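You operate a simulated robot arm through the tools that you are given. There is no shell and no other tool. Be economical: measure what you need, move in short steps, check, and stop when the job is done.

The job below is to be done with a simulated robot arm. You get a single attempt, and the scene is never put back.

Task
Close the noodle bag with the orange clip and put it away.
Fine: the clips lie in the prep drawer, which ends shut; the bag goes on the pantry's second open shelf from the top with the clip on. Set down upright: noodle bag.

It is judged by the outcome, as a careful person would: the job done as asked, and still so three seconds after it is handed in. It fails if anything else is knocked over, pushed out of place, dropped, spilled or broken.

Robot
A 6-joint arm with a two-finger parallel gripper on a trunk, on a base that drives. Base frame: it is fixed to the floor where the robot stands at the start and does not move with it; the origin is under the middle of the robot, x ahead of it, y to its left, z up. Units: mm, rad, N and s.
With the tool pointing down near the work surface it reaches from about 360 to 820 mm from the robot's upright axis, wherever it stands. Its first joint turns from -2.897 to 2.897 rad. Places, roughly: pantry third shelf [100, 1300, 1300]; prep drawer [700, 100, 800]. Payload 3.91 kg.
Tool frame: the origin (TCP) lies between the finger pads and is the grasp point; the fingertips stand 30 mm ahead of it; z points along the fingers, y is the line along which they close. Largest opening 110 mm; finger width 20, thickness 10; the body of the gripper, 48 by 112 mm, starts 55 mm behind the TCP.
Orientation is that of the tool frame in the base frame, as a unit quaternion [w, x, y, z]. With the fingers straight down and closing along the base's y, the tool's x points along the base's -x, its y along +y and its z along -z.

Tools
- The arm moves only by the tool move_arm. Its argument "series" is a list of rows, each an object (a shift or turn left out is 0, a gripper value left out holds the last) with "grip": the finger opening in m, from 0 to 0.11; "linear": the shift along the base's x, y, z in m, a list of three; "rotation": the turn, a rotation vector about the base's x, y, z in rad, a list of three. In form: [{"grip": grip, "linear": [x, y, z], "rotation": [ax, ay, az]}, ...]. A call has 1 to 8 rows; each row shifts and turns the commanded pose from where the row before left it. A row lasts 0.2 s, in which the tool goes at most 50 mm and 0.15 rad; a call with a longer step from one row to the next is refused whole, and so is a gripper value outside its range. A pose out of reach is approached as far as the arm can. The call stops where the force on the tool passes 80 N (or 10 N more than at its start, if that is more) or the arm is blocked; 0.2 s more then pass. Each finger travels about 45 mm/s and halts on what it meets, pressing with about 42 N; the grip force reading is that of the motor and also rises with nothing between the fingers. The clock runs only during rows and for 0.2 s after the last one: add rows that do not move to give the fingers time. The reply holds the time, the measured pose of the TCP, the force on the tool along the base axes, the opening and the grip force, in the units named above and with some noise, with the torque about the TCP (base axes, N m) and any sound that the robot's microphone picked up.
- Cameras (640 x 400 px; columns grow to the right, rows downward): "scene" is now at [-0, 156.4, 1516.9]; the picture's right is [0.02, -1.00, 0.00], its down [-0.74, -0.01, -0.68] and it looks along [0.68, 0.01, -0.74] (base axes); focal length 215 px, centre (320, 200). "wrist" rides on the gripper at [77, 7, -115] in the tool frame; the picture's right is [-0.09, 1.00, 0.00], its down [-0.80, -0.07, -0.59] and it looks along [-0.59, -0.05, 0.80] (tool axes); focal length 270 px, centre (320, 200). There is no depth. A picture from a camera that has moved, and an enlarged one, comes with that camera's place and axes in the base frame and with its lens. The place of the scene camera against the robot may be out by one fixed shift of up to 18 mm in any direction.
- snapshot(camera): a new picture of that camera. The clock stands still meanwhile.
- lift_body(by): slides the trunk up (or, below 0, down) by that many mm; the arm and the scene camera ride with it, the base frame stays. It gives what a move gives, with no picture.
- base_move(legs): drives the robot by 1 to 6 legs, each [ahead, turn to the left] in mm and rad, along the robot's own axes; the way and the turn of a leg run together, so that a leg with both is an arc; at most 1500 mm and 3.142 rad a leg. The arm and the cameras ride along, it lands a little off, and it stops where it bumps. It gives what a move gives.
- turn_head(pan, tilt): turns the head with the scene camera to pan (to the left, within 2.705 rad either way) and tilt (down, from -0.506 to 1.204), counted from straight ahead of the robot. It gives what a move gives.
- zoom(camera, box): a new picture of the part [left, top, right, bottom] of that camera's present view, enlarged. The clock stands still meanwhile.
- close_job(): hands the job in; it is judged then, once.

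Go step by step. Nothing tells you exact positions but the pictures and the camera data: compare them with the known pose of the tool, close in by small moves and look again before you grip or let go. The budget is 120 turns and 82 pictures, counting those below and the enlarged ones. Unless the task says otherwise, let go and move clear before handing in, and close with one line.

The tools are called after "Emit:" as name(argument=value, ...) on one line, values as JSON. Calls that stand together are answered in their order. move_arm: Moves the arm, as the interface text tells. Its arguments: {"type":"object","properties":{"series":{"type":"array"}},"required":["series"]} The other tools are called the same way: lift_body (by) slides the trunk up or down; base_move (legs) drives the base; turn_head (pan, tilt) turns the head that bears the scene camera; snapshot (camera) takes a picture; zoom (camera, box) takes an enlarged picture of a part of a camera's view; close_job () hands the job in.

At the start:

```text
time_s: 0.0
tool_pos: [481.5, -170.7, 1300.2]
tcp_rot: [0.001, 0.006, 1.0, 0.0]
wrist_force: [0.7, -0.8, -0.2]
wrist_torque: [0.0, -0.02, 0.03]
width: 110.0
finger_force: 0.1
trunk travel left (down, up): [-475.0, 135.0]
robot x, y, heading: [4.5, -7.7, 0.002]
head pan, tilt: [0.019, 0.829]
```

scene: 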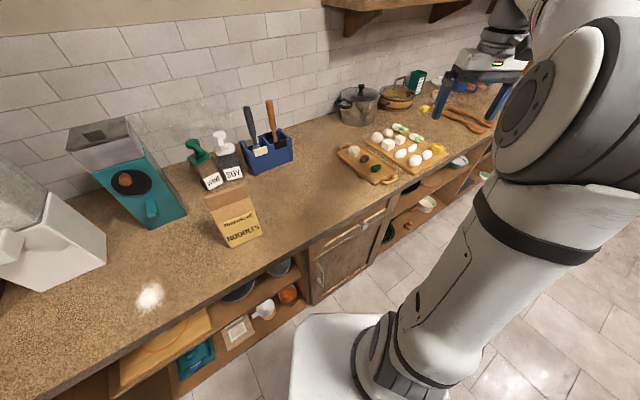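
wrist: 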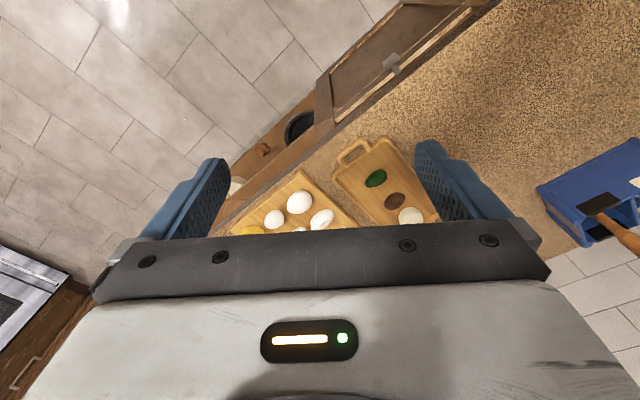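

I see the noodle bag on the counter and a cabinet with a drawer below to its right. I'll zoom in on those and look toward the pantry.

Emit:
zoom(camera="scene", box=[180, 140, 420, 290])

Emit:
turn_head(pan=1.5, tilt=0.3)

Emit:
snapshot(camera="scene")

```text
2.67 times, centred on (300, 215) of scene
camera zoom: at [0.0, 156.4, 1516.9], right [0.02, -1.0, 0.0], down [-0.74, -0.01, -0.68], along [0.68, 0.01, -0.74], focal length 574 px, centre (373, 160)
```

zoom: 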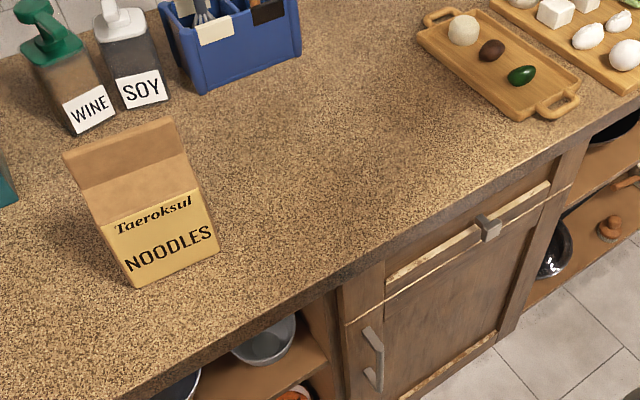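

```text
time_s: 1.6
tool_pos: [481.0, -170.4, 1301.2]
tcp_rot: [0.0, 0.005, 1.0, 0.0]
wrist_force: [0.2, 0.2, -0.3]
wrist_torque: [0.0, -0.05, 0.01]
width: 110.0
finger_force: 0.1
trunk travel left (down, up): [-475.0, 135.0]
robot x, y, heading: [-0.9, -8.1, 0.001]
head pan, tilt: [1.499, 0.3]
```

```text
78 pictures are left
camera scene: at [-72.6, 248.0, 1563.6], right [1.0, -0.07, 0.0], down [-0.02, -0.3, -0.96], along [0.07, 0.95, -0.3], focal length 215 px, centre (320, 200)
```

scene: 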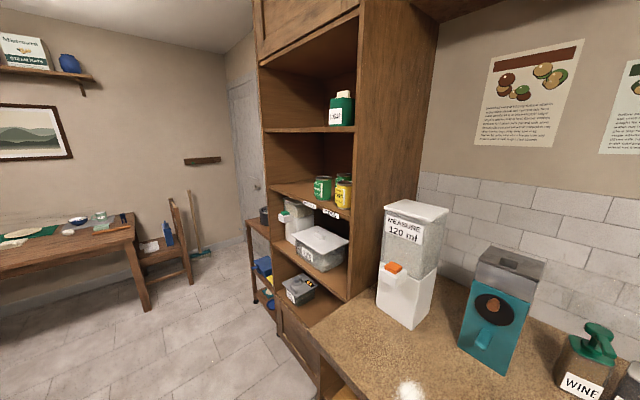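

The pantry's second open shelf from the top looks like the one with the jars, at z about 1300. I'll zoom on that and look to the right for free floor.

Emit:
zoom(camera="scene", box=[230, 60, 470, 210])

Emit:
turn_head(pan=-1.3, tilt=0.6)

Emit:
snapshot(camera="scene")

```text
2.67 times, centred on (350, 135) of scene
camera zoom: at [-72.6, 248.0, 1563.6], right [1.0, -0.07, 0.0], down [-0.02, -0.3, -0.96], along [0.07, 0.95, -0.3], focal length 574 px, centre (240, 373)
```

zoom: 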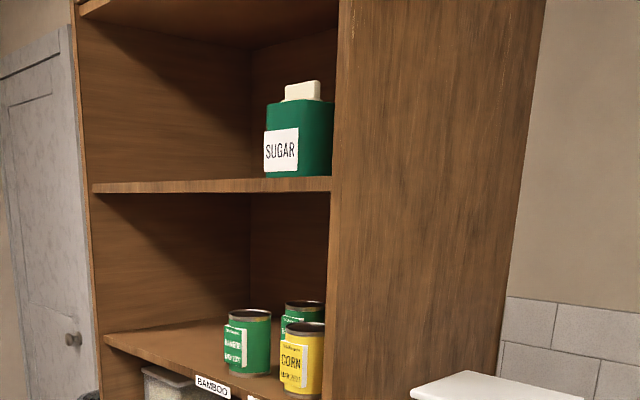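

```text
time_s: 4.1
tool_pos: [481.3, -170.5, 1300.0]
tcp_rot: [-0.001, 0.006, 1.0, 0.0]
wrist_force: [0.3, -0.4, -1.0]
wrist_torque: [0.02, 0.02, 0.02]
width: 109.9
finger_force: 0.1
trunk travel left (down, up): [-475.0, 135.0]
robot x, y, heading: [2.8, -4.4, 0.003]
head pan, tilt: [-1.3, 0.6]
```

```text
76 pictures are left
camera scene: at [-55.5, 69.7, 1536.1], right [-0.96, -0.27, 0.0], down [-0.15, 0.54, -0.83], along [0.22, -0.79, -0.56], focal length 215 px, centre (320, 200)
```

scene: 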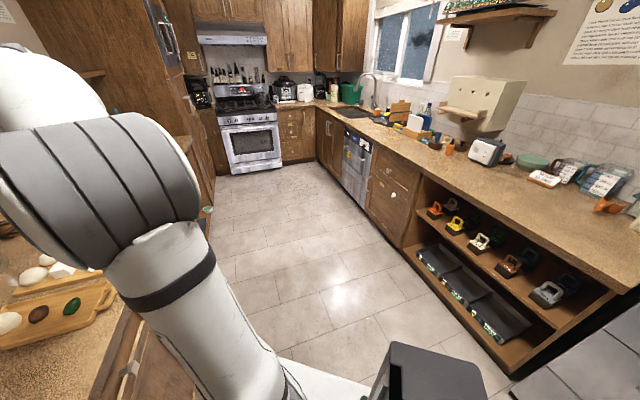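

The galley floor looks free, but a dark box appears at lower right. I'll check whether it is part of the robot before driving.

Emit:
turn_head(pan=-2.0, tilt=0.9)

Emit:
snapshot(camera="scene")

```text
time_s: 5.1
tool_pos: [481.2, -171.3, 1300.5]
tcp_rot: [0.0, 0.005, 1.0, 0.0]
wrist_force: [0.2, 0.1, 1.0]
wrist_torque: [0.02, -0.02, -0.03]
width: 109.9
finger_force: 0.2
trunk travel left (down, up): [-475.0, 135.0]
robot x, y, heading: [4.1, -9.5, 0.001]
head pan, tilt: [-2.0, 0.901]
```

```text
75 pictures are left
camera scene: at [-110.5, 86.1, 1511.4], right [-0.91, 0.41, 0.0], down [0.32, 0.71, -0.62], along [-0.26, -0.57, -0.78], focal length 215 px, centre (320, 200)
```

scene: 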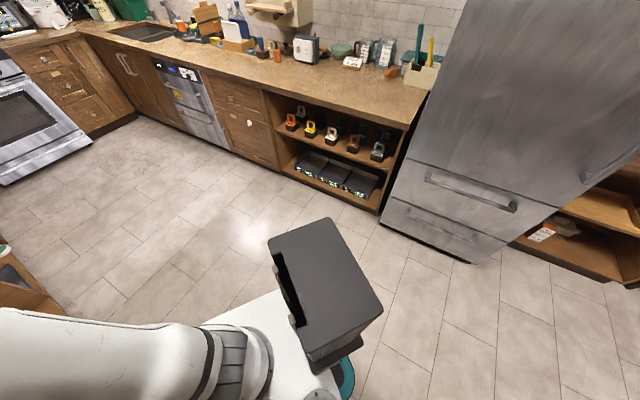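

The box is the robot's own trunk and the floor is clear. I'll drive to a stand facing the counter, in between the drawer and the bag.

Emit:
base_move(legs=[[0, -1.981], [258, 0], [0, 2.638]])

Emit:
turn_head(pan=-0.2, tilt=0.7)

Emit:
snapshot(camera="scene")

Emit:
snapshot(camera="wrist")

```text
time_s: 18.0
tool_pos: [378.1, -96.5, 1300.6]
tcp_rot: [0.0, -0.302, 0.953, 0.0]
wrist_force: [0.2, 0.1, -0.1]
wrist_torque: [0.0, -0.01, 0.01]
width: 110.3
finger_force: 0.0
trunk travel left (down, up): [-475.0, 135.0]
robot x, y, heading: [-91.5, -265.1, 0.619]
head pan, tilt: [-2.0, 0.901]
```

```text
time_s: 19.8
tool_pos: [377.9, -95.5, 1300.2]
tcp_rot: [-0.001, -0.303, 0.953, 0.0]
wrist_force: [0.2, 0.4, 0.1]
wrist_torque: [0.0, 0.0, 0.01]
width: 109.9
finger_force: 0.0
trunk travel left (down, up): [-475.0, 135.0]
robot x, y, heading: [-90.8, -263.9, 0.618]
head pan, tilt: [-0.201, 0.7]
```

```text
74 pictures are left
camera scene: at [-168.5, -138.7, 1527.5], right [0.4, -0.91, 0.0], down [-0.59, -0.26, -0.76], along [0.7, 0.31, -0.64], focal length 215 px, centre (320, 200)
```

scene: 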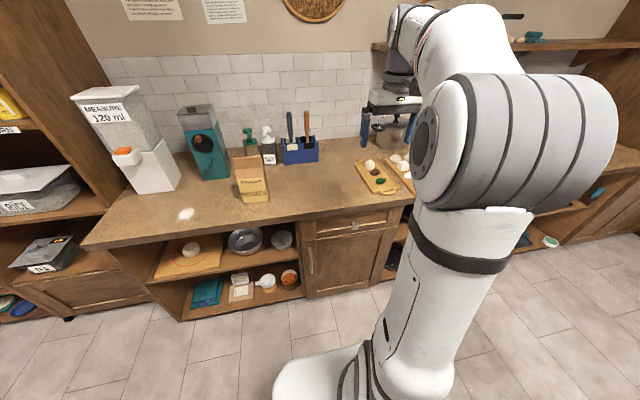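

```text
73 pictures are left
camera wrist: at [312.0, -135.7, 1414.1], right [-0.5, 0.86, 0.0], down [0.7, 0.4, 0.59], along [0.51, 0.3, -0.8], focal length 270 px, centre (320, 200)
```

wrist: 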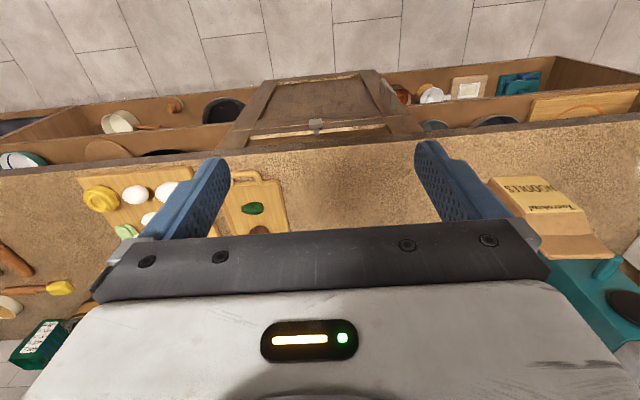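

Robot now faces the counter almost squarely; the drawer knob is around (510, -22, 810). I'll lower the trunk and start tilting the tool forward.

Emit:
lift_body(by=-300)

Emit:
move_arm(series=[{"rotation": [0.082, -0.114, 0]}, {"rotation": [0.082, -0.114, 0]}, {"rotation": [0.082, -0.114, 0]}, {"rotation": [0.082, -0.114, 0]}, {"rotation": [0.082, -0.114, 0]}, {"rotation": [0.082, -0.114, 0]}, {"rotation": [0.082, -0.114, 0]}, {"rotation": [0.082, -0.114, 0]}])

Emit:
snapshot(camera="wrist")

Emit:
snapshot(camera="scene")

```text
time_s: 22.8
tool_pos: [378.6, -97.0, 1000.3]
tcp_rot: [0.0, -0.302, 0.953, 0.0]
wrist_force: [0.5, -0.1, 0.4]
wrist_torque: [0.03, 0.04, 0.0]
width: 110.4
finger_force: 0.0
trunk travel left (down, up): [-175.0, 435.0]
robot x, y, heading: [-94.3, -262.2, 0.616]
head pan, tilt: [-0.201, 0.7]
```

```text
time_s: 24.6
tool_pos: [377.0, -97.5, 1000.1]
tcp_rot: [0.507, -0.255, 0.807, 0.165]
wrist_force: [0.2, 0.3, 0.2]
wrist_torque: [0.01, -0.01, 0.01]
width: 110.0
finger_force: 0.0
trunk travel left (down, up): [-175.0, 435.0]
robot x, y, heading: [-97.2, -264.8, 0.616]
head pan, tilt: [-0.201, 0.7]
```

```text
72 pictures are left
camera wrist: at [263.5, -170.7, 979.8], right [-0.55, 0.83, 0.09], down [-0.11, -0.17, 0.98], along [0.83, 0.52, 0.19], focal length 270 px, centre (320, 200)
```

wrist: 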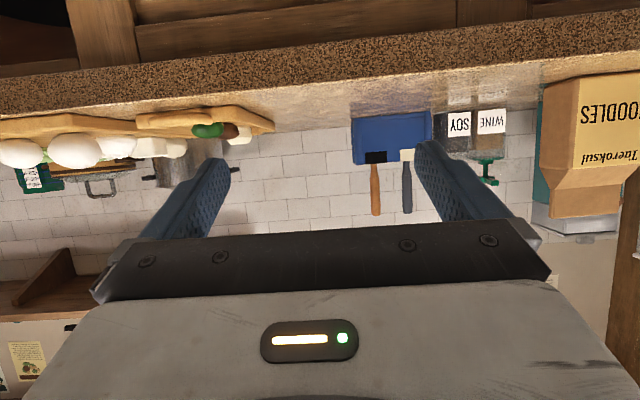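

```text
71 pictures are left
camera scene: at [-168.5, -138.8, 1227.5], right [0.41, -0.91, 0.0], down [-0.59, -0.26, -0.76], along [0.7, 0.31, -0.64], focal length 215 px, centre (320, 200)
```

scene: 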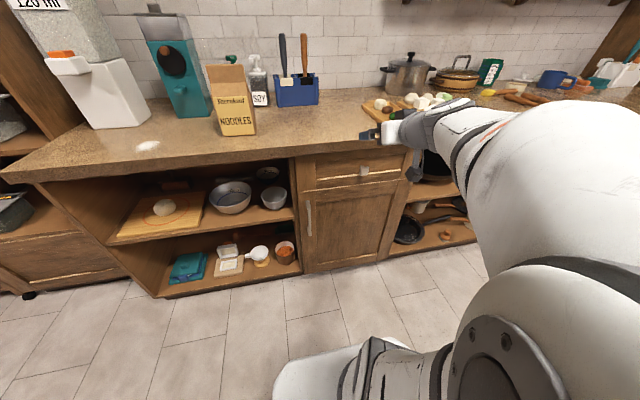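

The tool is tilting as expected. I'll finish to horizontal and come down to knob height short of the drawer front.

Emit:
move_arm(series=[{"rotation": [0.082, -0.115, 0]}, {"rotation": [0.082, -0.115, 0]}, {"rotation": [0.082, -0.115, 0]}, {"linear": [0, 0, -0.05]}, {"linear": [0, 0, -0.05]}, {"linear": [0, 0, -0.05]}, {"linear": [0.0, 0.0, -0.05]}, {"linear": [0.03, 0.015, 0]}])

Emit:
snapshot(camera="wrist")

Emit:
zoom(camera="scene", box=[260, 100, 500, 250])

```text
time_s: 26.4
tool_pos: [439.0, -80.4, 809.3]
tcp_rot: [0.664, -0.216, 0.682, 0.217]
wrist_force: [-0.4, -0.1, 0.0]
wrist_torque: [0.01, 0.04, 0.01]
width: 109.9
finger_force: 0.0
out of reach, approached as far as the arm can: row 6, 7
trunk travel left (down, up): [-175.0, 435.0]
robot x, y, heading: [-93.0, -259.1, 0.617]
head pan, tilt: [-0.201, 0.7]
```

```text
70 pictures are left
camera wrist: at [341.1, -142.8, 734.9], right [-0.58, 0.81, 0.1], down [-0.42, -0.4, 0.81], along [0.7, 0.43, 0.57], focal length 270 px, centre (320, 200)
```

wrist: 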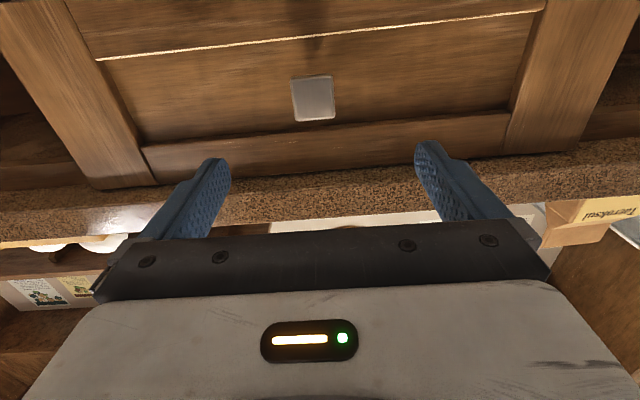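

```text
2.67 times, centred on (380, 175) of scene
camera zoom: at [-168.6, -138.8, 1227.5], right [0.41, -0.91, 0.0], down [-0.59, -0.26, -0.76], along [0.7, 0.31, -0.64], focal length 574 px, centre (160, 267)
```

zoom: 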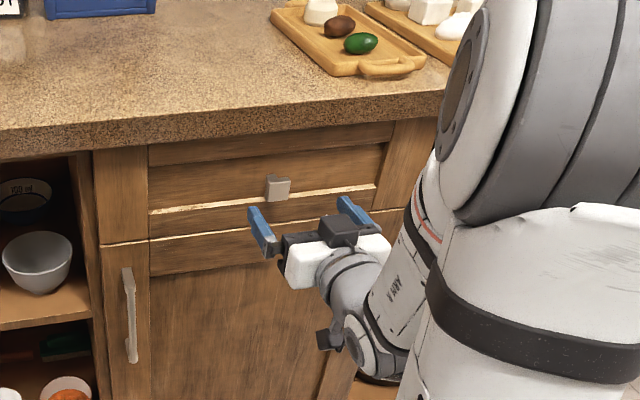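

The knob sits at about (520, -25, 789), with the TCP nearly in line. The arm was close to its inner limit, so I'll lower the trunk a little and advance, narrowing the fingers slightly.

Emit:
lift_body(by=-40)

Emit:
move_arm(series=[{"linear": [0.02, 0.014, 0.0], "grip": 0.08}, {"linear": [0, 0, 0.0]}])

```text
time_s: 27.2
tool_pos: [439.7, -80.3, 771.0]
tcp_rot: [0.665, -0.216, 0.682, 0.217]
wrist_force: [0.6, -0.3, 0.1]
wrist_torque: [0.0, 0.02, -0.02]
width: 110.3
finger_force: 0.0
trunk travel left (down, up): [-135.0, 475.0]
robot x, y, heading: [-92.7, -264.2, 0.616]
head pan, tilt: [-0.201, 0.7]
```

```text
time_s: 27.8
tool_pos: [459.1, -65.6, 770.8]
tcp_rot: [0.665, -0.216, 0.681, 0.217]
wrist_force: [0.4, 0.1, 0.6]
wrist_torque: [-0.01, 0.0, 0.0]
width: 80.1
finger_force: 0.0
trunk travel left (down, up): [-135.0, 475.0]
robot x, y, heading: [-89.6, -265.0, 0.618]
head pan, tilt: [-0.201, 0.7]
```

Emit:
move_arm(series=[{"linear": [0.019, 0.007, 0.018]}, {"linear": [0.016, 0.012, 0.0]}, {"linear": [0, 0, 0]}])

Emit:
snapshot(camera="wrist")

Emit:
zoom(camera="scene", box=[300, 100, 460, 200])

```text
time_s: 28.6
tool_pos: [494.7, -48.6, 788.6]
tcp_rot: [0.665, -0.216, 0.681, 0.217]
wrist_force: [-0.5, 0.1, -1.1]
wrist_torque: [0.0, 0.0, 0.01]
width: 79.8
finger_force: 0.0
trunk travel left (down, up): [-135.0, 475.0]
robot x, y, heading: [-95.3, -263.5, 0.619]
head pan, tilt: [-0.201, 0.7]
```

```text
68 pictures are left
camera wrist: at [396.7, -110.1, 713.6], right [-0.58, 0.81, 0.1], down [-0.42, -0.4, 0.81], along [0.7, 0.43, 0.57], focal length 270 px, centre (320, 200)
```

wrist: 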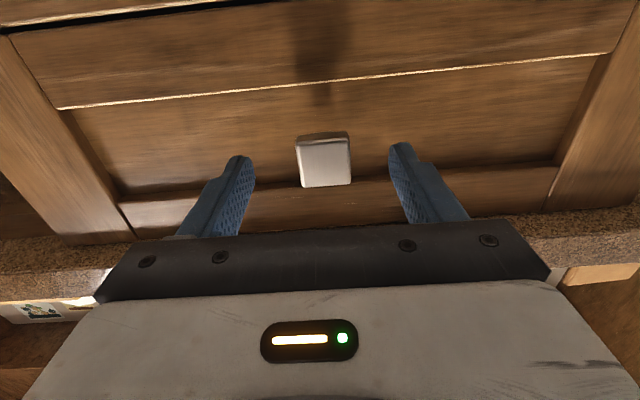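

```text
4.00 times, centred on (380, 150) of scene
camera zoom: at [-168.5, -138.7, 1187.5], right [0.41, -0.91, 0.0], down [-0.59, -0.26, -0.76], along [0.7, 0.31, -0.64], focal length 862 px, centre (80, 400)
```

zoom: 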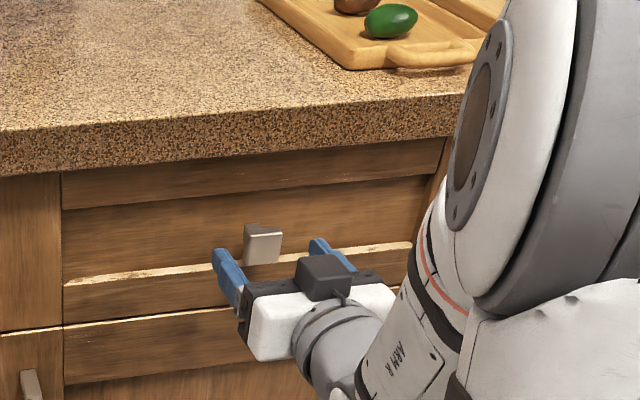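

Fingers straddle the knob in height and sideways. I'll advance 27 mm and close on it.

Emit:
move_arm(series=[{"linear": [0.012, 0.008, 0.001]}, {"linear": [0.01, 0.007, 0.0]}, {"grip": 0.05}, {"grip": 0.02}, {"grip": 0.015}, {"grip": 0.015}, {"grip": 0.015}])

Emit:
snapshot(camera="wrist")

```text
time_s: 30.2
tool_pos: [514.5, -30.2, 789.5]
tcp_rot: [0.664, -0.218, 0.681, 0.216]
wrist_force: [-15.4, 18.6, -2.8]
wrist_torque: [-0.17, -1.01, 0.41]
width: 32.0
finger_force: 44.9
trunk travel left (down, up): [-135.0, 475.0]
robot x, y, heading: [-92.2, -261.9, 0.618]
head pan, tilt: [-0.201, 0.7]
```

```text
66 pictures are left
camera wrist: at [417.4, -93.1, 714.7], right [-0.58, 0.81, 0.09], down [-0.42, -0.4, 0.81], along [0.69, 0.44, 0.57], focal length 270 px, centre (320, 200)
```

wrist: 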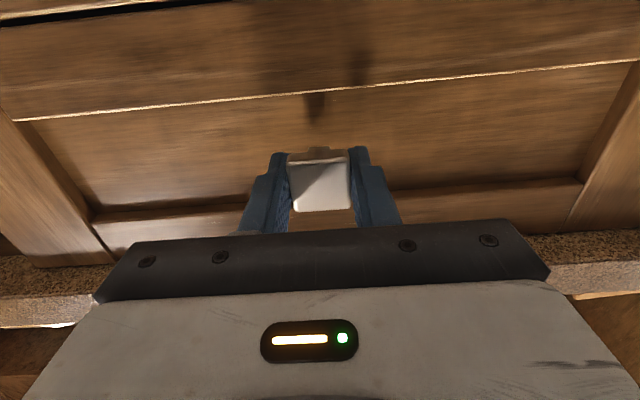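

The knob is gripped. I'll relax the side load and pull the drawer open by driving back.

Emit:
move_arm(series=[{"linear": [-0.0025, 0.003, 0]}, {"linear": [0, 0, 0]}])

Emit:
base_move(legs=[[-120, 0]])

Emit:
snapshot(camera="scene")

```text
time_s: 30.8
tool_pos: [514.8, -30.1, 789.1]
tcp_rot: [0.665, -0.215, 0.682, 0.215]
wrist_force: [1.6, -0.4, 0.5]
wrist_torque: [-1.51, -0.14, -0.15]
width: 31.7
finger_force: 44.8
trunk travel left (down, up): [-135.0, 475.0]
robot x, y, heading: [-91.5, -266.4, 0.621]
head pan, tilt: [-0.201, 0.7]
```

```text
time_s: 32.0
tool_pos: [415.5, -100.9, 790.4]
tcp_rot: [0.664, -0.216, 0.682, 0.217]
wrist_force: [10.2, -14.4, 3.2]
wrist_torque: [-0.89, -0.03, -0.41]
width: 32.0
finger_force: 45.1
trunk travel left (down, up): [-135.0, 475.0]
robot x, y, heading: [-193.7, -334.2, 0.616]
head pan, tilt: [-0.201, 0.7]
```

```text
65 pictures are left
camera scene: at [-266.7, -210.1, 1187.7], right [0.4, -0.91, 0.0], down [-0.59, -0.26, -0.76], along [0.7, 0.31, -0.64], focal length 215 px, centre (320, 200)
```

scene: 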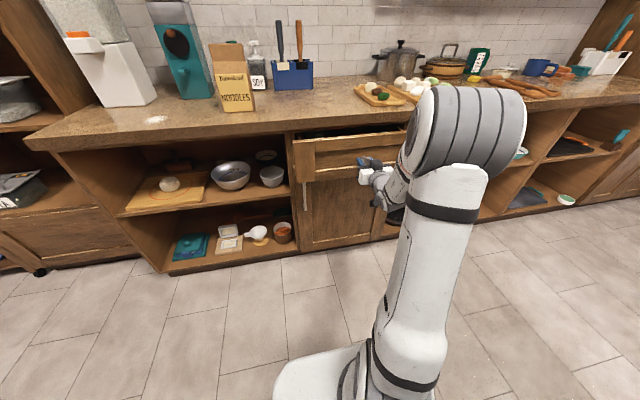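

The drawer slides out nicely. I'll pull further.

Emit:
move_arm(series=[{"linear": [0.0015, -0.002, 0]}, {"linear": [0, 0, 0]}])

Emit:
base_move(legs=[[-110, 0.003]])

Emit:
turn_head(pan=-0.2, tilt=0.5)

Emit:
snapshot(camera="scene")

```text
time_s: 32.6
tool_pos: [417.4, -101.2, 789.4]
tcp_rot: [0.664, -0.217, 0.682, 0.216]
wrist_force: [-8.1, 8.2, -0.1]
wrist_torque: [-0.65, -0.66, 0.29]
width: 32.0
finger_force: 45.4
trunk travel left (down, up): [-135.0, 475.0]
robot x, y, heading: [-192.6, -338.3, 0.615]
head pan, tilt: [-0.201, 0.7]
```

```text
time_s: 33.8
tool_pos: [326.6, -164.7, 789.9]
tcp_rot: [0.664, -0.216, 0.682, 0.218]
wrist_force: [2.5, -5.7, 2.1]
wrist_torque: [-1.5, 0.26, -0.38]
width: 32.1
finger_force: 44.5
trunk travel left (down, up): [-135.0, 475.0]
robot x, y, heading: [-283.3, -395.7, 0.616]
head pan, tilt: [-0.201, 0.7]
```

```text
time_s: 34.6
tool_pos: [327.3, -164.5, 791.7]
tcp_rot: [0.664, -0.217, 0.681, 0.218]
wrist_force: [3.1, -2.4, 1.2]
wrist_torque: [-0.9, -0.37, 0.0]
width: 32.2
finger_force: 45.2
trunk travel left (down, up): [-135.0, 475.0]
robot x, y, heading: [-282.1, -398.8, 0.62]
head pan, tilt: [-0.201, 0.499]
```

```text
64 pictures are left
camera scene: at [-351.9, -270.7, 1205.2], right [0.41, -0.91, 0.0], down [-0.44, -0.19, -0.88], along [0.8, 0.36, -0.48], focal length 215 px, centre (320, 200)
```

scene: 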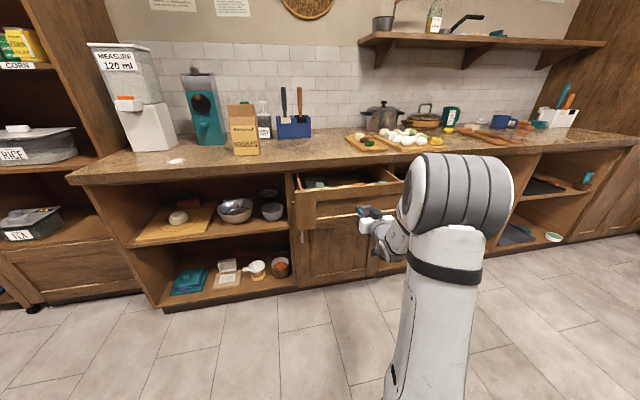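

The drawer is open about 230 mm. I'll release, back away and raise the trunk to look inside.

Emit:
move_arm(series=[{"grip": 0.05}, {"grip": 0.08}, {"grip": 0.08}, {"grip": 0.08}, {"grip": 0.08}])

Emit:
base_move(legs=[[-120, 0]])

Emit:
lift_body(by=400)

Emit:
turn_head(pan=-0.2, tilt=0.7)

Emit:
snapshot(camera="scene")

```text
time_s: 35.8
tool_pos: [327.6, -165.3, 788.6]
tcp_rot: [0.664, -0.216, 0.682, 0.217]
wrist_force: [-0.7, 0.3, 0.3]
wrist_torque: [0.02, 0.01, -0.01]
width: 80.2
finger_force: 0.0
trunk travel left (down, up): [-135.0, 475.0]
robot x, y, heading: [-280.9, -395.1, 0.622]
head pan, tilt: [-0.201, 0.499]
```

```text
time_s: 37.0
tool_pos: [226.5, -236.4, 787.5]
tcp_rot: [0.664, -0.216, 0.682, 0.217]
wrist_force: [0.0, 0.3, 0.8]
wrist_torque: [0.0, 0.0, 0.01]
width: 80.2
finger_force: 0.0
trunk travel left (down, up): [-135.0, 475.0]
robot x, y, heading: [-383.2, -470.7, 0.62]
head pan, tilt: [-0.201, 0.499]
```

```text
time_s: 40.8
tool_pos: [227.1, -235.6, 1190.6]
tcp_rot: [0.664, -0.217, 0.682, 0.218]
wrist_force: [-0.3, -0.1, 0.5]
wrist_torque: [0.0, 0.02, 0.0]
width: 80.0
finger_force: 0.1
trunk travel left (down, up): [-535.0, 75.0]
robot x, y, heading: [-377.8, -466.9, 0.615]
head pan, tilt: [-0.201, 0.499]
```

```text
time_s: 41.6
tool_pos: [227.6, -236.5, 1189.5]
tcp_rot: [0.664, -0.216, 0.682, 0.218]
wrist_force: [-0.4, -0.5, -0.5]
wrist_torque: [0.0, -0.02, 0.02]
width: 80.2
finger_force: 0.1
trunk travel left (down, up): [-535.0, 75.0]
robot x, y, heading: [-380.5, -469.9, 0.623]
head pan, tilt: [-0.201, 0.7]
```

```text
63 pictures are left
camera scene: at [-456.7, -343.7, 1587.5], right [0.41, -0.91, 0.0], down [-0.59, -0.26, -0.77], along [0.7, 0.31, -0.64], focal length 215 px, centre (320, 200)
```

scene: 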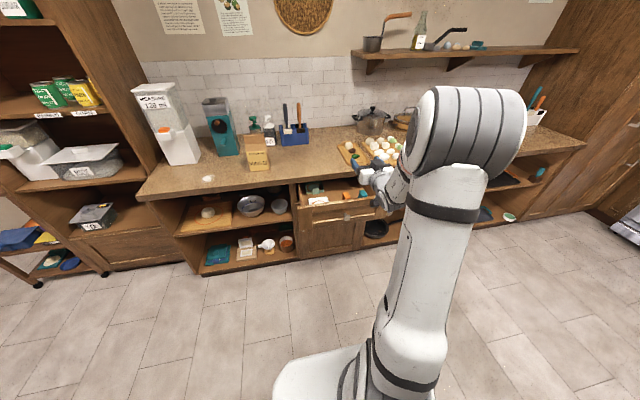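

Emit:
zoom(camera="scene", box=[280, 160, 400, 235])

Emit:
move_arm(series=[{"rotation": [-0.082, 0.115, 0], "grip": 0.11}, {"rotation": [-0.082, 0.115, 0]}, {"rotation": [-0.082, 0.115, 0]}, {"rotation": [-0.082, 0.115, 0]}, {"rotation": [-0.082, 0.115, 0]}, {"rotation": [-0.082, 0.115, 0]}, {"rotation": [-0.082, 0.115, 0]}, {"rotation": [-0.082, 0.115, 0]}])

Emit:
move_arm(series=[{"rotation": [-0.082, 0.115, 0]}, {"rotation": [-0.082, 0.115, 0]}, {"rotation": [-0.076, 0.107, 0]}, {"linear": [0, 0, 0]}])

Emit:
snapshot(camera="wrist")

```text
5.33 times, centred on (340, 198) of scene
camera zoom: at [-456.7, -343.7, 1587.5], right [0.41, -0.91, 0.0], down [-0.59, -0.26, -0.77], along [0.7, 0.31, -0.64], focal length 1149 px, centre (213, 213)
```

zoom: 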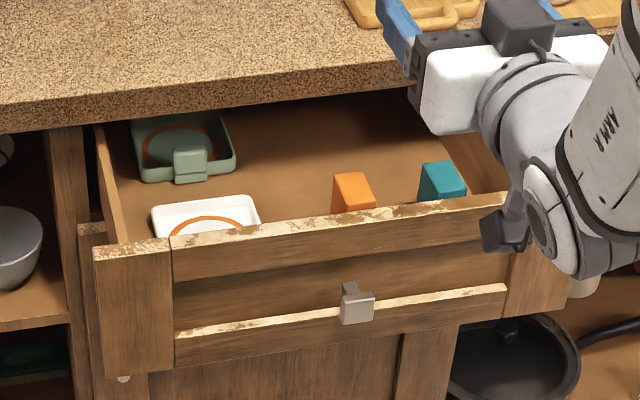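

```text
time_s: 43.4
tool_pos: [229.3, -235.9, 1188.8]
tcp_rot: [0.195, -0.294, 0.933, 0.065]
wrist_force: [0.6, 0.6, -0.6]
wrist_torque: [0.0, -0.03, -0.01]
width: 109.7
finger_force: 0.0
trunk travel left (down, up): [-535.0, 75.0]
robot x, y, heading: [-379.6, -471.0, 0.622]
head pan, tilt: [-0.201, 0.7]
```

```text
time_s: 44.4
tool_pos: [228.4, -235.6, 1189.3]
tcp_rot: [-0.001, -0.3, 0.954, 0.001]
wrist_force: [0.3, -0.3, 0.1]
wrist_torque: [0.0, 0.01, 0.01]
width: 109.8
finger_force: 0.0
trunk travel left (down, up): [-535.0, 75.0]
robot x, y, heading: [-377.0, -467.6, 0.619]
head pan, tilt: [-0.201, 0.7]
```

```text
61 pictures are left
camera wrist: at [161.2, -275.2, 1303.5], right [-0.5, 0.87, 0.0], down [0.7, 0.4, 0.6], along [0.52, 0.3, -0.8], focal length 270 px, centre (320, 200)
```

wrist: 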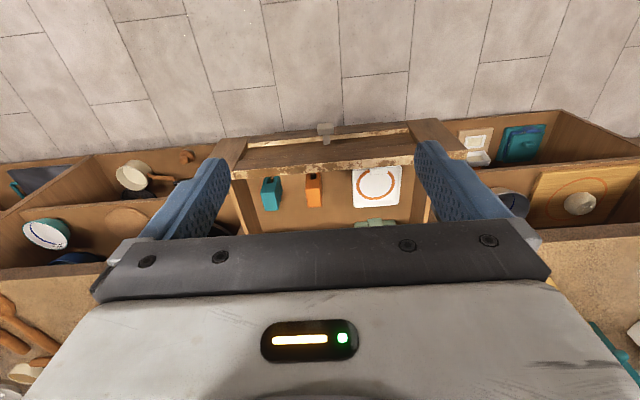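

Inside the drawer there are two boxy clips, orange and teal. I'll zoom on the orange one.

Emit:
zoom(camera="wrist", box=[220, 120, 440, 258])

```text
2.90 times, centred on (330, 189) of wrist
camera zoom: at [161.2, -275.2, 1303.5], right [-0.5, 0.87, 0.0], down [0.7, 0.4, 0.6], along [0.52, 0.3, -0.8], focal length 783 px, centre (291, 232)
```

zoom: 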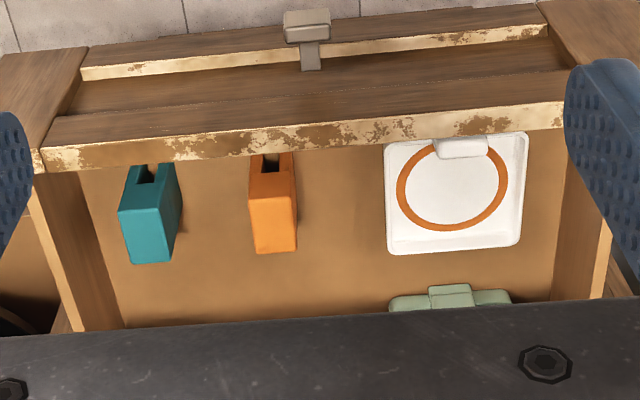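

I'll drive forward so the gripper is over the drawer, then look down.

Emit:
base_move(legs=[[250, 0.0]])

Emit:
move_arm(series=[{"linear": [0.02, -0.025, -0.04]}, {"linear": [0, 0, -0.05]}, {"linear": [0, 0, -0.05]}, {"linear": [0, 0, -0.05]}, {"linear": [0, 0, 0]}])

Emit:
snapshot(camera="wrist")

```text
time_s: 46.2
tool_pos: [433.1, -90.2, 1188.7]
tcp_rot: [0.001, -0.3, 0.954, 0.002]
wrist_force: [0.0, 0.1, -0.1]
wrist_torque: [0.0, 0.0, 0.02]
width: 110.0
finger_force: 0.1
trunk travel left (down, up): [-535.0, 75.0]
robot x, y, heading: [-176.4, -324.0, 0.614]
head pan, tilt: [-0.201, 0.7]
```

```text
refused: row 1 steps farther than a row can; nothing moved
```

```text
59 pictures are left
camera wrist: at [366.7, -129.8, 1302.6], right [-0.5, 0.87, 0.0], down [0.7, 0.4, 0.6], along [0.52, 0.3, -0.8], focal length 270 px, centre (320, 200)
```

wrist: 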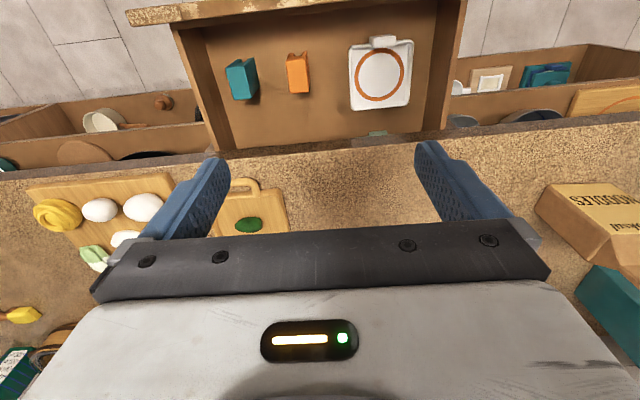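

Emit:
zoom(camera="wrist", box=[210, 20, 370, 120])

Emit:
move_arm(series=[{"linear": [0.02, -0.014, -0.04]}, {"linear": [0.0, 0, -0.05]}, {"linear": [0, 0, -0.05]}, {"linear": [0, 0, -0.05]}, {"linear": [0, 0, 0]}])

Emit:
snapshot(camera="wrist")

```text
4.00 times, centred on (290, 70) of wrist
camera zoom: at [366.7, -129.8, 1302.6], right [-0.5, 0.87, 0.0], down [0.7, 0.4, 0.6], along [0.52, 0.3, -0.8], focal length 1081 px, centre (440, 720)
```

zoom: 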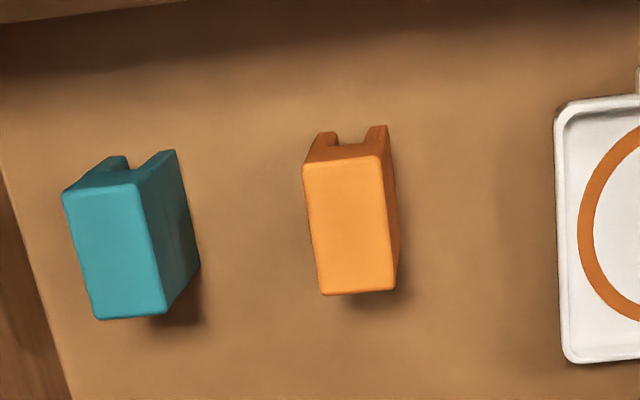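

```text
time_s: 47.4
tool_pos: [453.0, -104.8, 998.9]
tcp_rot: [0.001, -0.3, 0.954, 0.003]
wrist_force: [-0.2, 0.6, -0.1]
wrist_torque: [0.01, -0.02, 0.01]
width: 110.3
finger_force: 0.0
trunk travel left (down, up): [-535.0, 75.0]
robot x, y, heading: [-177.8, -322.8, 0.617]
head pan, tilt: [-0.201, 0.7]
```

```text
57 pictures are left
camera wrist: at [386.1, -144.3, 1112.6], right [-0.5, 0.87, 0.0], down [0.7, 0.4, 0.6], along [0.52, 0.3, -0.8], focal length 270 px, centre (320, 200)
```

wrist: 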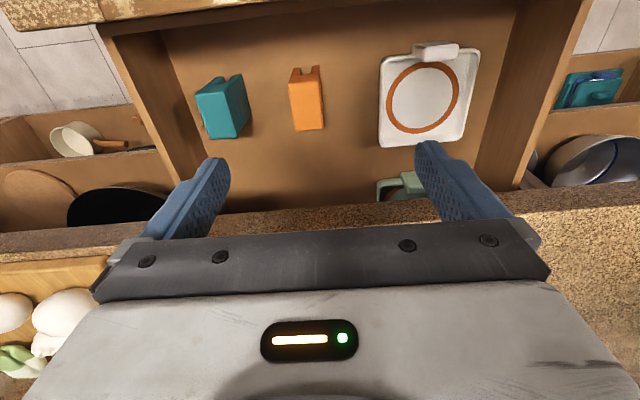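

Emit:
zoom(camera="wrist", box=[248, 45, 368, 145])

```text
4.00 times, centred on (308, 95) of wrist
camera zoom: at [386.1, -144.3, 1112.6], right [-0.5, 0.87, 0.0], down [0.7, 0.4, 0.6], along [0.52, 0.3, -0.8], focal length 1081 px, centre (368, 620)
```

zoom: 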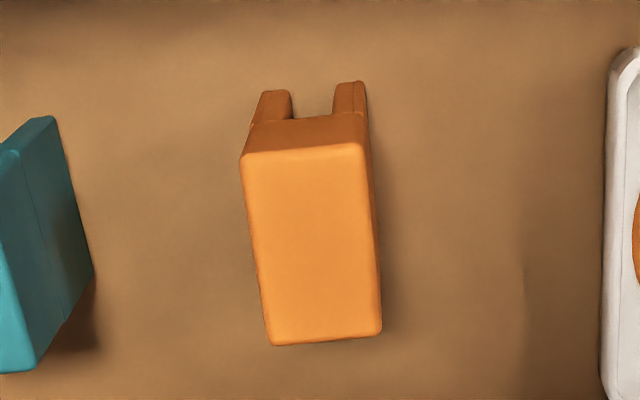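

The orange clip is an upside-down U: solid top, slot opening downward along the counter-depth direction, centre near (483, -106), top at z≈795. I'll centre over it, narrow the fingers, and come down part way for a check.

Emit:
move_arm(series=[{"linear": [0.0295, -0.0017, 0], "grip": 0.075}, {"linear": [0, 0, -0.05]}, {"linear": [0, 0, -0.05]}, {"linear": [0, 0, -0.03]}, {"linear": [0, 0, 0]}])

Emit:
snapshot(camera="wrist")

Emit:
snapshot(camera="scene")

```text
time_s: 48.6
tool_pos: [480.9, -106.9, 869.4]
tcp_rot: [0.002, -0.3, 0.954, 0.001]
wrist_force: [0.2, 0.3, -0.4]
wrist_torque: [0.02, 0.02, 0.03]
width: 75.2
finger_force: 0.1
trunk travel left (down, up): [-535.0, 75.0]
robot x, y, heading: [-173.9, -322.6, 0.616]
head pan, tilt: [-0.201, 0.7]
```

```text
55 pictures are left
camera wrist: at [415.1, -146.4, 982.3], right [-0.5, 0.87, 0.0], down [0.7, 0.4, 0.6], along [0.52, 0.3, -0.8], focal length 270 px, centre (320, 200)
```

wrist: 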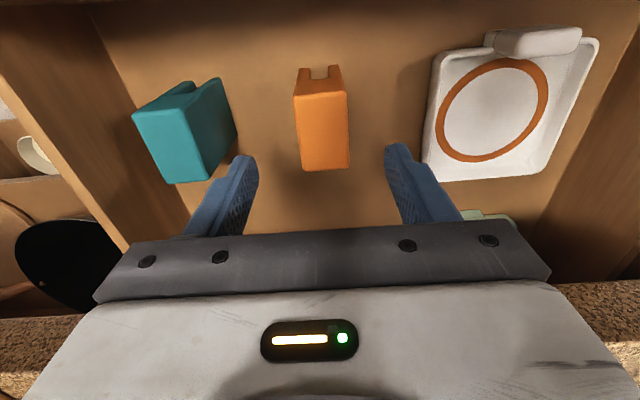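

```text
54 pictures are left
camera scene: at [-252.3, -198.1, 1587.5], right [0.4, -0.91, 0.0], down [-0.59, -0.26, -0.76], along [0.7, 0.31, -0.64], focal length 215 px, centre (320, 200)
```

scene: 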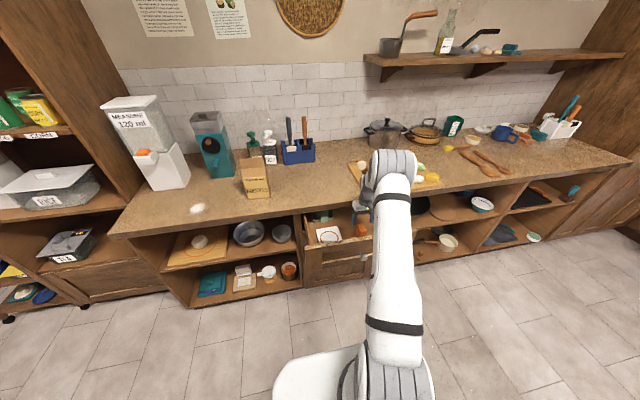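

The gripper is centred. Clip top is about z=800; I'll descend so the pads cover the solid top, then close.

Emit:
move_arm(series=[{"linear": [0, 0.001, -0.04]}, {"linear": [0, 0, -0.037]}, {"grip": 0.05}, {"grip": 0.03}, {"grip": 0.02}, {"grip": 0.02}, {"grip": 0.02}])

Emit:
snapshot(camera="wrist")

```text
time_s: 50.2
tool_pos: [482.0, -105.3, 793.0]
tcp_rot: [-0.001, -0.3, 0.954, 0.002]
wrist_force: [-0.3, -0.2, -0.2]
wrist_torque: [0.01, 0.02, -0.01]
width: 32.1
finger_force: 42.4
trunk travel left (down, up): [-535.0, 75.0]
robot x, y, heading: [-176.8, -324.7, 0.617]
head pan, tilt: [-0.201, 0.7]
```

```text
53 pictures are left
camera wrist: at [414.3, -145.1, 905.9], right [-0.5, 0.87, 0.0], down [0.7, 0.4, 0.6], along [0.52, 0.3, -0.8], focal length 270 px, centre (320, 200)
```

wrist: 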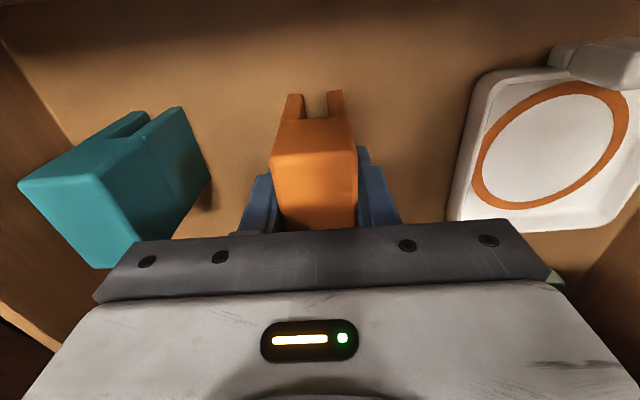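

Clip gripped (32 mm). I'll lift it straight out.

Emit:
move_arm(series=[{"linear": [0, 0, 0.02]}, {"linear": [0, 0, 0.05]}, {"linear": [0, 0, 0.05]}, {"linear": [0, 0, 0.05]}, {"linear": [0, 0, 0.05]}, {"linear": [0, 0, 0.05]}, {"linear": [0, 0, 0.05]}, {"linear": [0, 0, 0.05]}])

Emit:
snapshot(camera="wrist")

Emit:
zoom(camera="scene", box=[200, 130, 320, 205])

```text
time_s: 52.0
tool_pos: [481.5, -106.1, 1161.9]
tcp_rot: [0.0, -0.3, 0.954, 0.002]
wrist_force: [0.0, 0.9, -0.4]
wrist_torque: [-0.02, -0.06, 0.0]
width: 31.7
finger_force: 42.3
trunk travel left (down, up): [-535.0, 75.0]
robot x, y, heading: [-175.5, -328.6, 0.617]
head pan, tilt: [-0.201, 0.7]
```

```text
52 pictures are left
camera wrist: at [415.4, -144.5, 1275.8], right [-0.5, 0.87, 0.0], down [0.7, 0.4, 0.6], along [0.52, 0.3, -0.8], focal length 270 px, centre (320, 200)
```

wrist: 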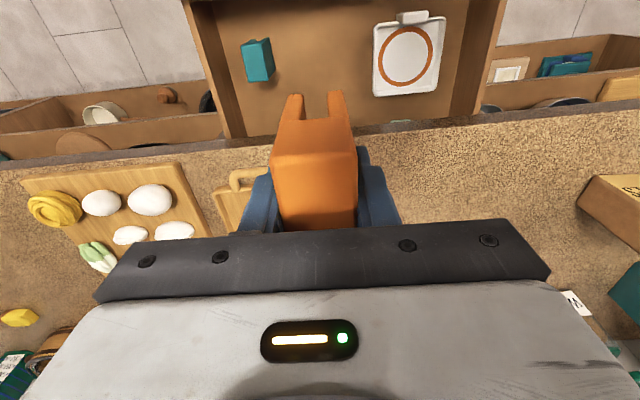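

```text
5.33 times, centred on (260, 168) of scene
camera zoom: at [-252.7, -198.3, 1587.4], right [0.4, -0.91, 0.0], down [-0.59, -0.26, -0.77], along [0.7, 0.31, -0.64], focal length 1149 px, centre (640, 373)
```

zoom: 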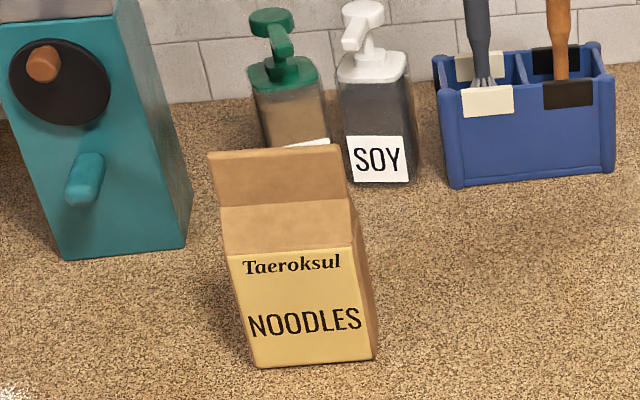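

The clip is held. The bag has a vertical fin on top, roughly at (452, 472, ~1080). I'll pull the arm in and drive to stand in front of the bag.

Emit:
move_arm(series=[{"linear": [-0.0405, -0.029, 0]}, {"linear": [-0.0405, -0.029, 0]}, {"linear": [-0.0405, -0.029, 0]}, {"linear": [-0.0405, -0.029, 0]}, {"linear": [-0.035, -0.025, 0]}, {"linear": [0, 0, 0]}])

Emit:
base_move(legs=[[0, 0.884], [429, 0], [0, -0.884]])

Emit:
turn_head(pan=0.0, tilt=0.75)

Emit:
snapshot(camera="scene")

Emit:
snapshot(camera="wrist")

```text
time_s: 53.4
tool_pos: [284.7, -246.9, 1161.8]
tcp_rot: [-0.001, -0.3, 0.954, 0.001]
wrist_force: [0.0, -0.8, -1.8]
wrist_torque: [-0.02, -0.02, -0.01]
width: 31.8
finger_force: 42.2
trunk travel left (down, up): [-535.0, 75.0]
robot x, y, heading: [-175.7, -323.1, 0.616]
head pan, tilt: [-0.201, 0.7]
```

```text
time_s: 60.6
tool_pos: [314.0, 182.8, 1163.1]
tcp_rot: [0.001, -0.298, 0.955, 0.002]
wrist_force: [-0.9, 0.2, -0.5]
wrist_torque: [0.03, -0.09, -0.01]
width: 31.6
finger_force: 42.1
trunk travel left (down, up): [-535.0, 75.0]
robot x, y, heading: [-158.8, 123.0, 0.622]
head pan, tilt: [-0.201, 0.7]
```

```text
time_s: 61.3
tool_pos: [316.2, 184.0, 1162.5]
tcp_rot: [0.002, -0.298, 0.955, 0.003]
wrist_force: [-0.1, 0.1, -1.0]
wrist_torque: [0.0, 0.01, -0.01]
width: 31.6
finger_force: 42.5
trunk travel left (down, up): [-535.0, 75.0]
robot x, y, heading: [-154.7, 124.4, 0.619]
head pan, tilt: [0.0, 0.75]
```

```text
50 pictures are left
camera scene: at [-242.1, 261.6, 1583.2], right [0.58, -0.81, 0.0], down [-0.55, -0.4, -0.73], along [0.6, 0.43, -0.68], focal length 215 px, centre (320, 200)
```

scene: 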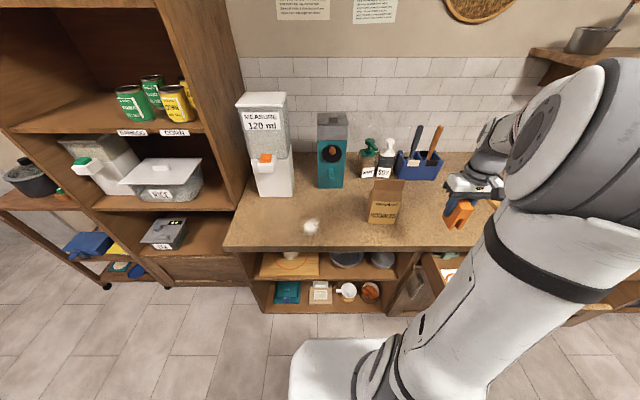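

```text
49 pictures are left
camera wrist: at [248.6, 144.9, 1276.3], right [-0.49, 0.87, 0.0], down [0.7, 0.39, 0.6], along [0.52, 0.3, -0.8], focal length 270 px, centre (320, 200)
```

wrist: 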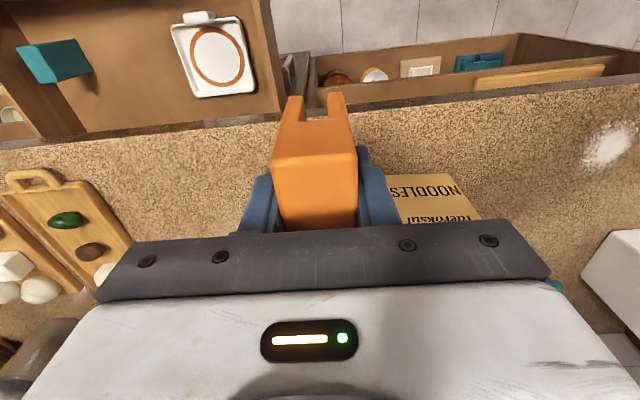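

Emit:
zoom(camera="scene", box=[320, 150, 440, 250])

```text
4.00 times, centred on (380, 200) of scene
camera zoom: at [-242.1, 261.6, 1583.2], right [0.58, -0.81, 0.0], down [-0.55, -0.4, -0.73], along [0.6, 0.43, -0.68], focal length 862 px, centre (80, 200)
```

zoom: 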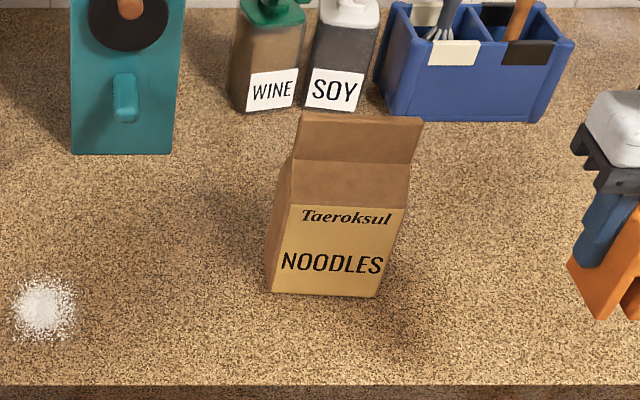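

Now facing the bag squarely. I'll rotate the tool a quarter turn about vertical so the clip's slot runs along the bag's fin, staying in front of the counter.

Emit:
move_arm(series=[{"rotation": [0, 0, 0.149]}, {"rotation": [0, 0, 0.149]}, {"rotation": [0, 0, 0.149]}, {"rotation": [0, 0, 0.149]}, {"rotation": [0, 0, 0.149]}, {"rotation": [0, 0, 0.149]}, {"rotation": [0, 0, 0.149]}, {"rotation": [0, 0, 0.149]}])

Emit:
move_arm(series=[{"rotation": [0, 0, 0.149]}, {"rotation": [0, 0, 0.149]}, {"rotation": [0, 0, 0.034], "linear": [0.0, 0.0, 0.04]}, {"linear": [0.0405, 0.029, 0]}, {"linear": [0.0405, 0.029, 0]}, {"linear": [0.0405, 0.029, 0]}, {"linear": [0.0, 0.0, 0]}])

Emit:
snapshot(camera="wrist")

Emit:
snapshot(camera="scene")

```text
time_s: 63.1
tool_pos: [315.0, 182.8, 1163.3]
tcp_rot: [0.0, 0.783, -0.622, -0.002]
wrist_force: [1.3, 0.6, -0.7]
wrist_torque: [0.0, 0.04, 0.0]
width: 31.7
finger_force: 41.7
trunk travel left (down, up): [-535.0, 75.0]
robot x, y, heading: [-154.9, 125.3, 0.624]
head pan, tilt: [0.0, 0.75]
```

```text
time_s: 64.7
tool_pos: [438.8, 270.4, 1202.5]
tcp_rot: [0.001, 0.874, -0.486, -0.002]
wrist_force: [-0.8, 0.7, -0.4]
wrist_torque: [0.0, 0.0, 0.04]
width: 31.7
finger_force: 41.9
trunk travel left (down, up): [-535.0, 75.0]
robot x, y, heading: [-154.0, 121.5, 0.622]
head pan, tilt: [0.0, 0.75]
```

```text
47 pictures are left
camera wrist: at [473.8, 201.2, 1316.3], right [-0.89, -0.45, 0.0], down [-0.36, 0.72, 0.6], along [-0.27, 0.53, -0.8], focal length 270 px, centre (320, 200)
```

wrist: 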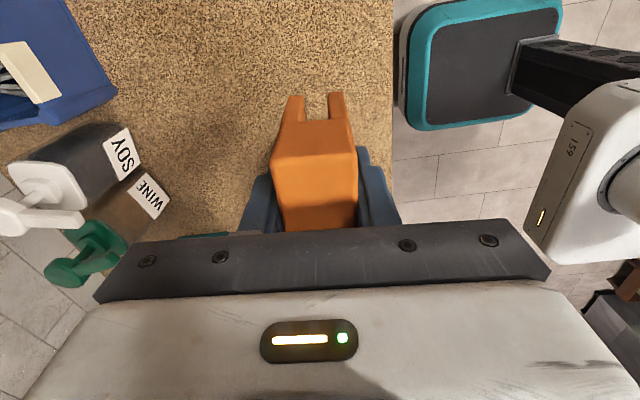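

```text
46 pictures are left
camera scene: at [-242.1, 260.9, 1583.3], right [0.58, -0.81, 0.0], down [-0.55, -0.4, -0.73], along [0.59, 0.43, -0.68], focal length 215 px, centre (320, 200)
```

scene: 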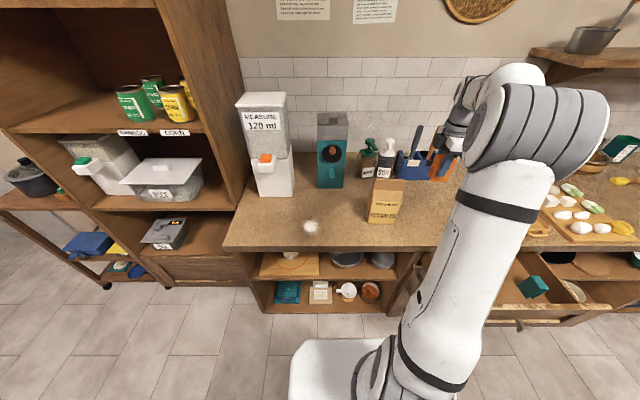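

I need the fin's right end in the wrist view. I'll shift left and look again.

Emit:
move_arm(series=[{"linear": [0.003, 0.03, 0]}, {"linear": [0.003, 0.03, 0]}, {"linear": [0.0, 0.0, 0]}])

Emit:
snapshot(camera="wrist")

```text
time_s: 65.5
tool_pos: [443.1, 330.0, 1201.5]
tcp_rot: [0.001, 0.875, -0.485, -0.002]
wrist_force: [0.0, -0.3, 0.1]
wrist_torque: [0.0, 0.01, -0.01]
width: 31.5
finger_force: 42.0
trunk travel left (down, up): [-535.0, 75.0]
robot x, y, heading: [-156.7, 119.1, 0.624]
head pan, tilt: [0.0, 0.75]
```

```text
45 pictures are left
camera wrist: at [480.0, 261.2, 1315.9], right [-0.89, -0.45, 0.0], down [-0.36, 0.72, 0.6], along [-0.27, 0.53, -0.8], focal length 270 px, centre (320, 200)
```

wrist: 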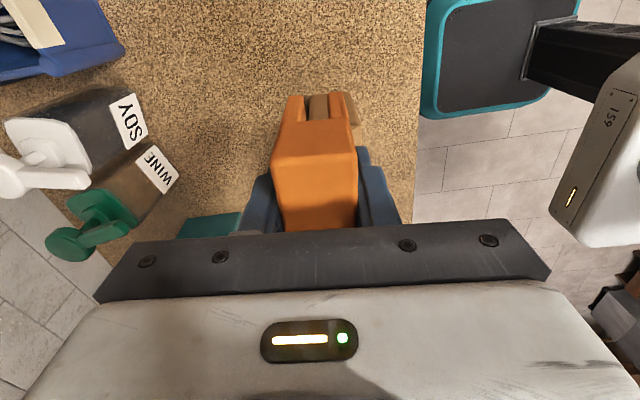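

Emit:
zoom(camera="wrist", box=[240, 70, 400, 170])

```text
4.00 times, centred on (320, 120) of wrist
camera zoom: at [480.0, 261.2, 1315.9], right [-0.89, -0.45, 0.0], down [-0.36, 0.72, 0.6], along [-0.27, 0.53, -0.8], focal length 1081 px, centre (320, 520)
```

zoom: 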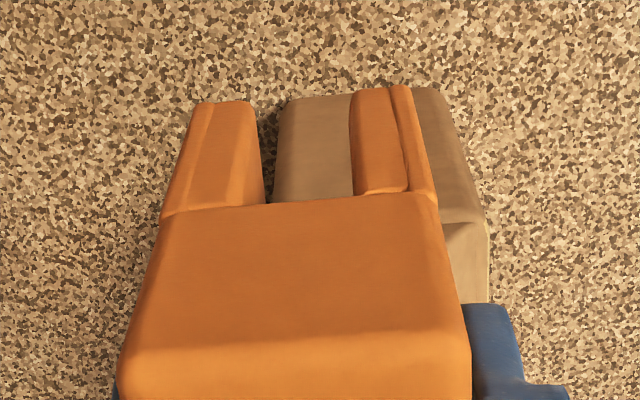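

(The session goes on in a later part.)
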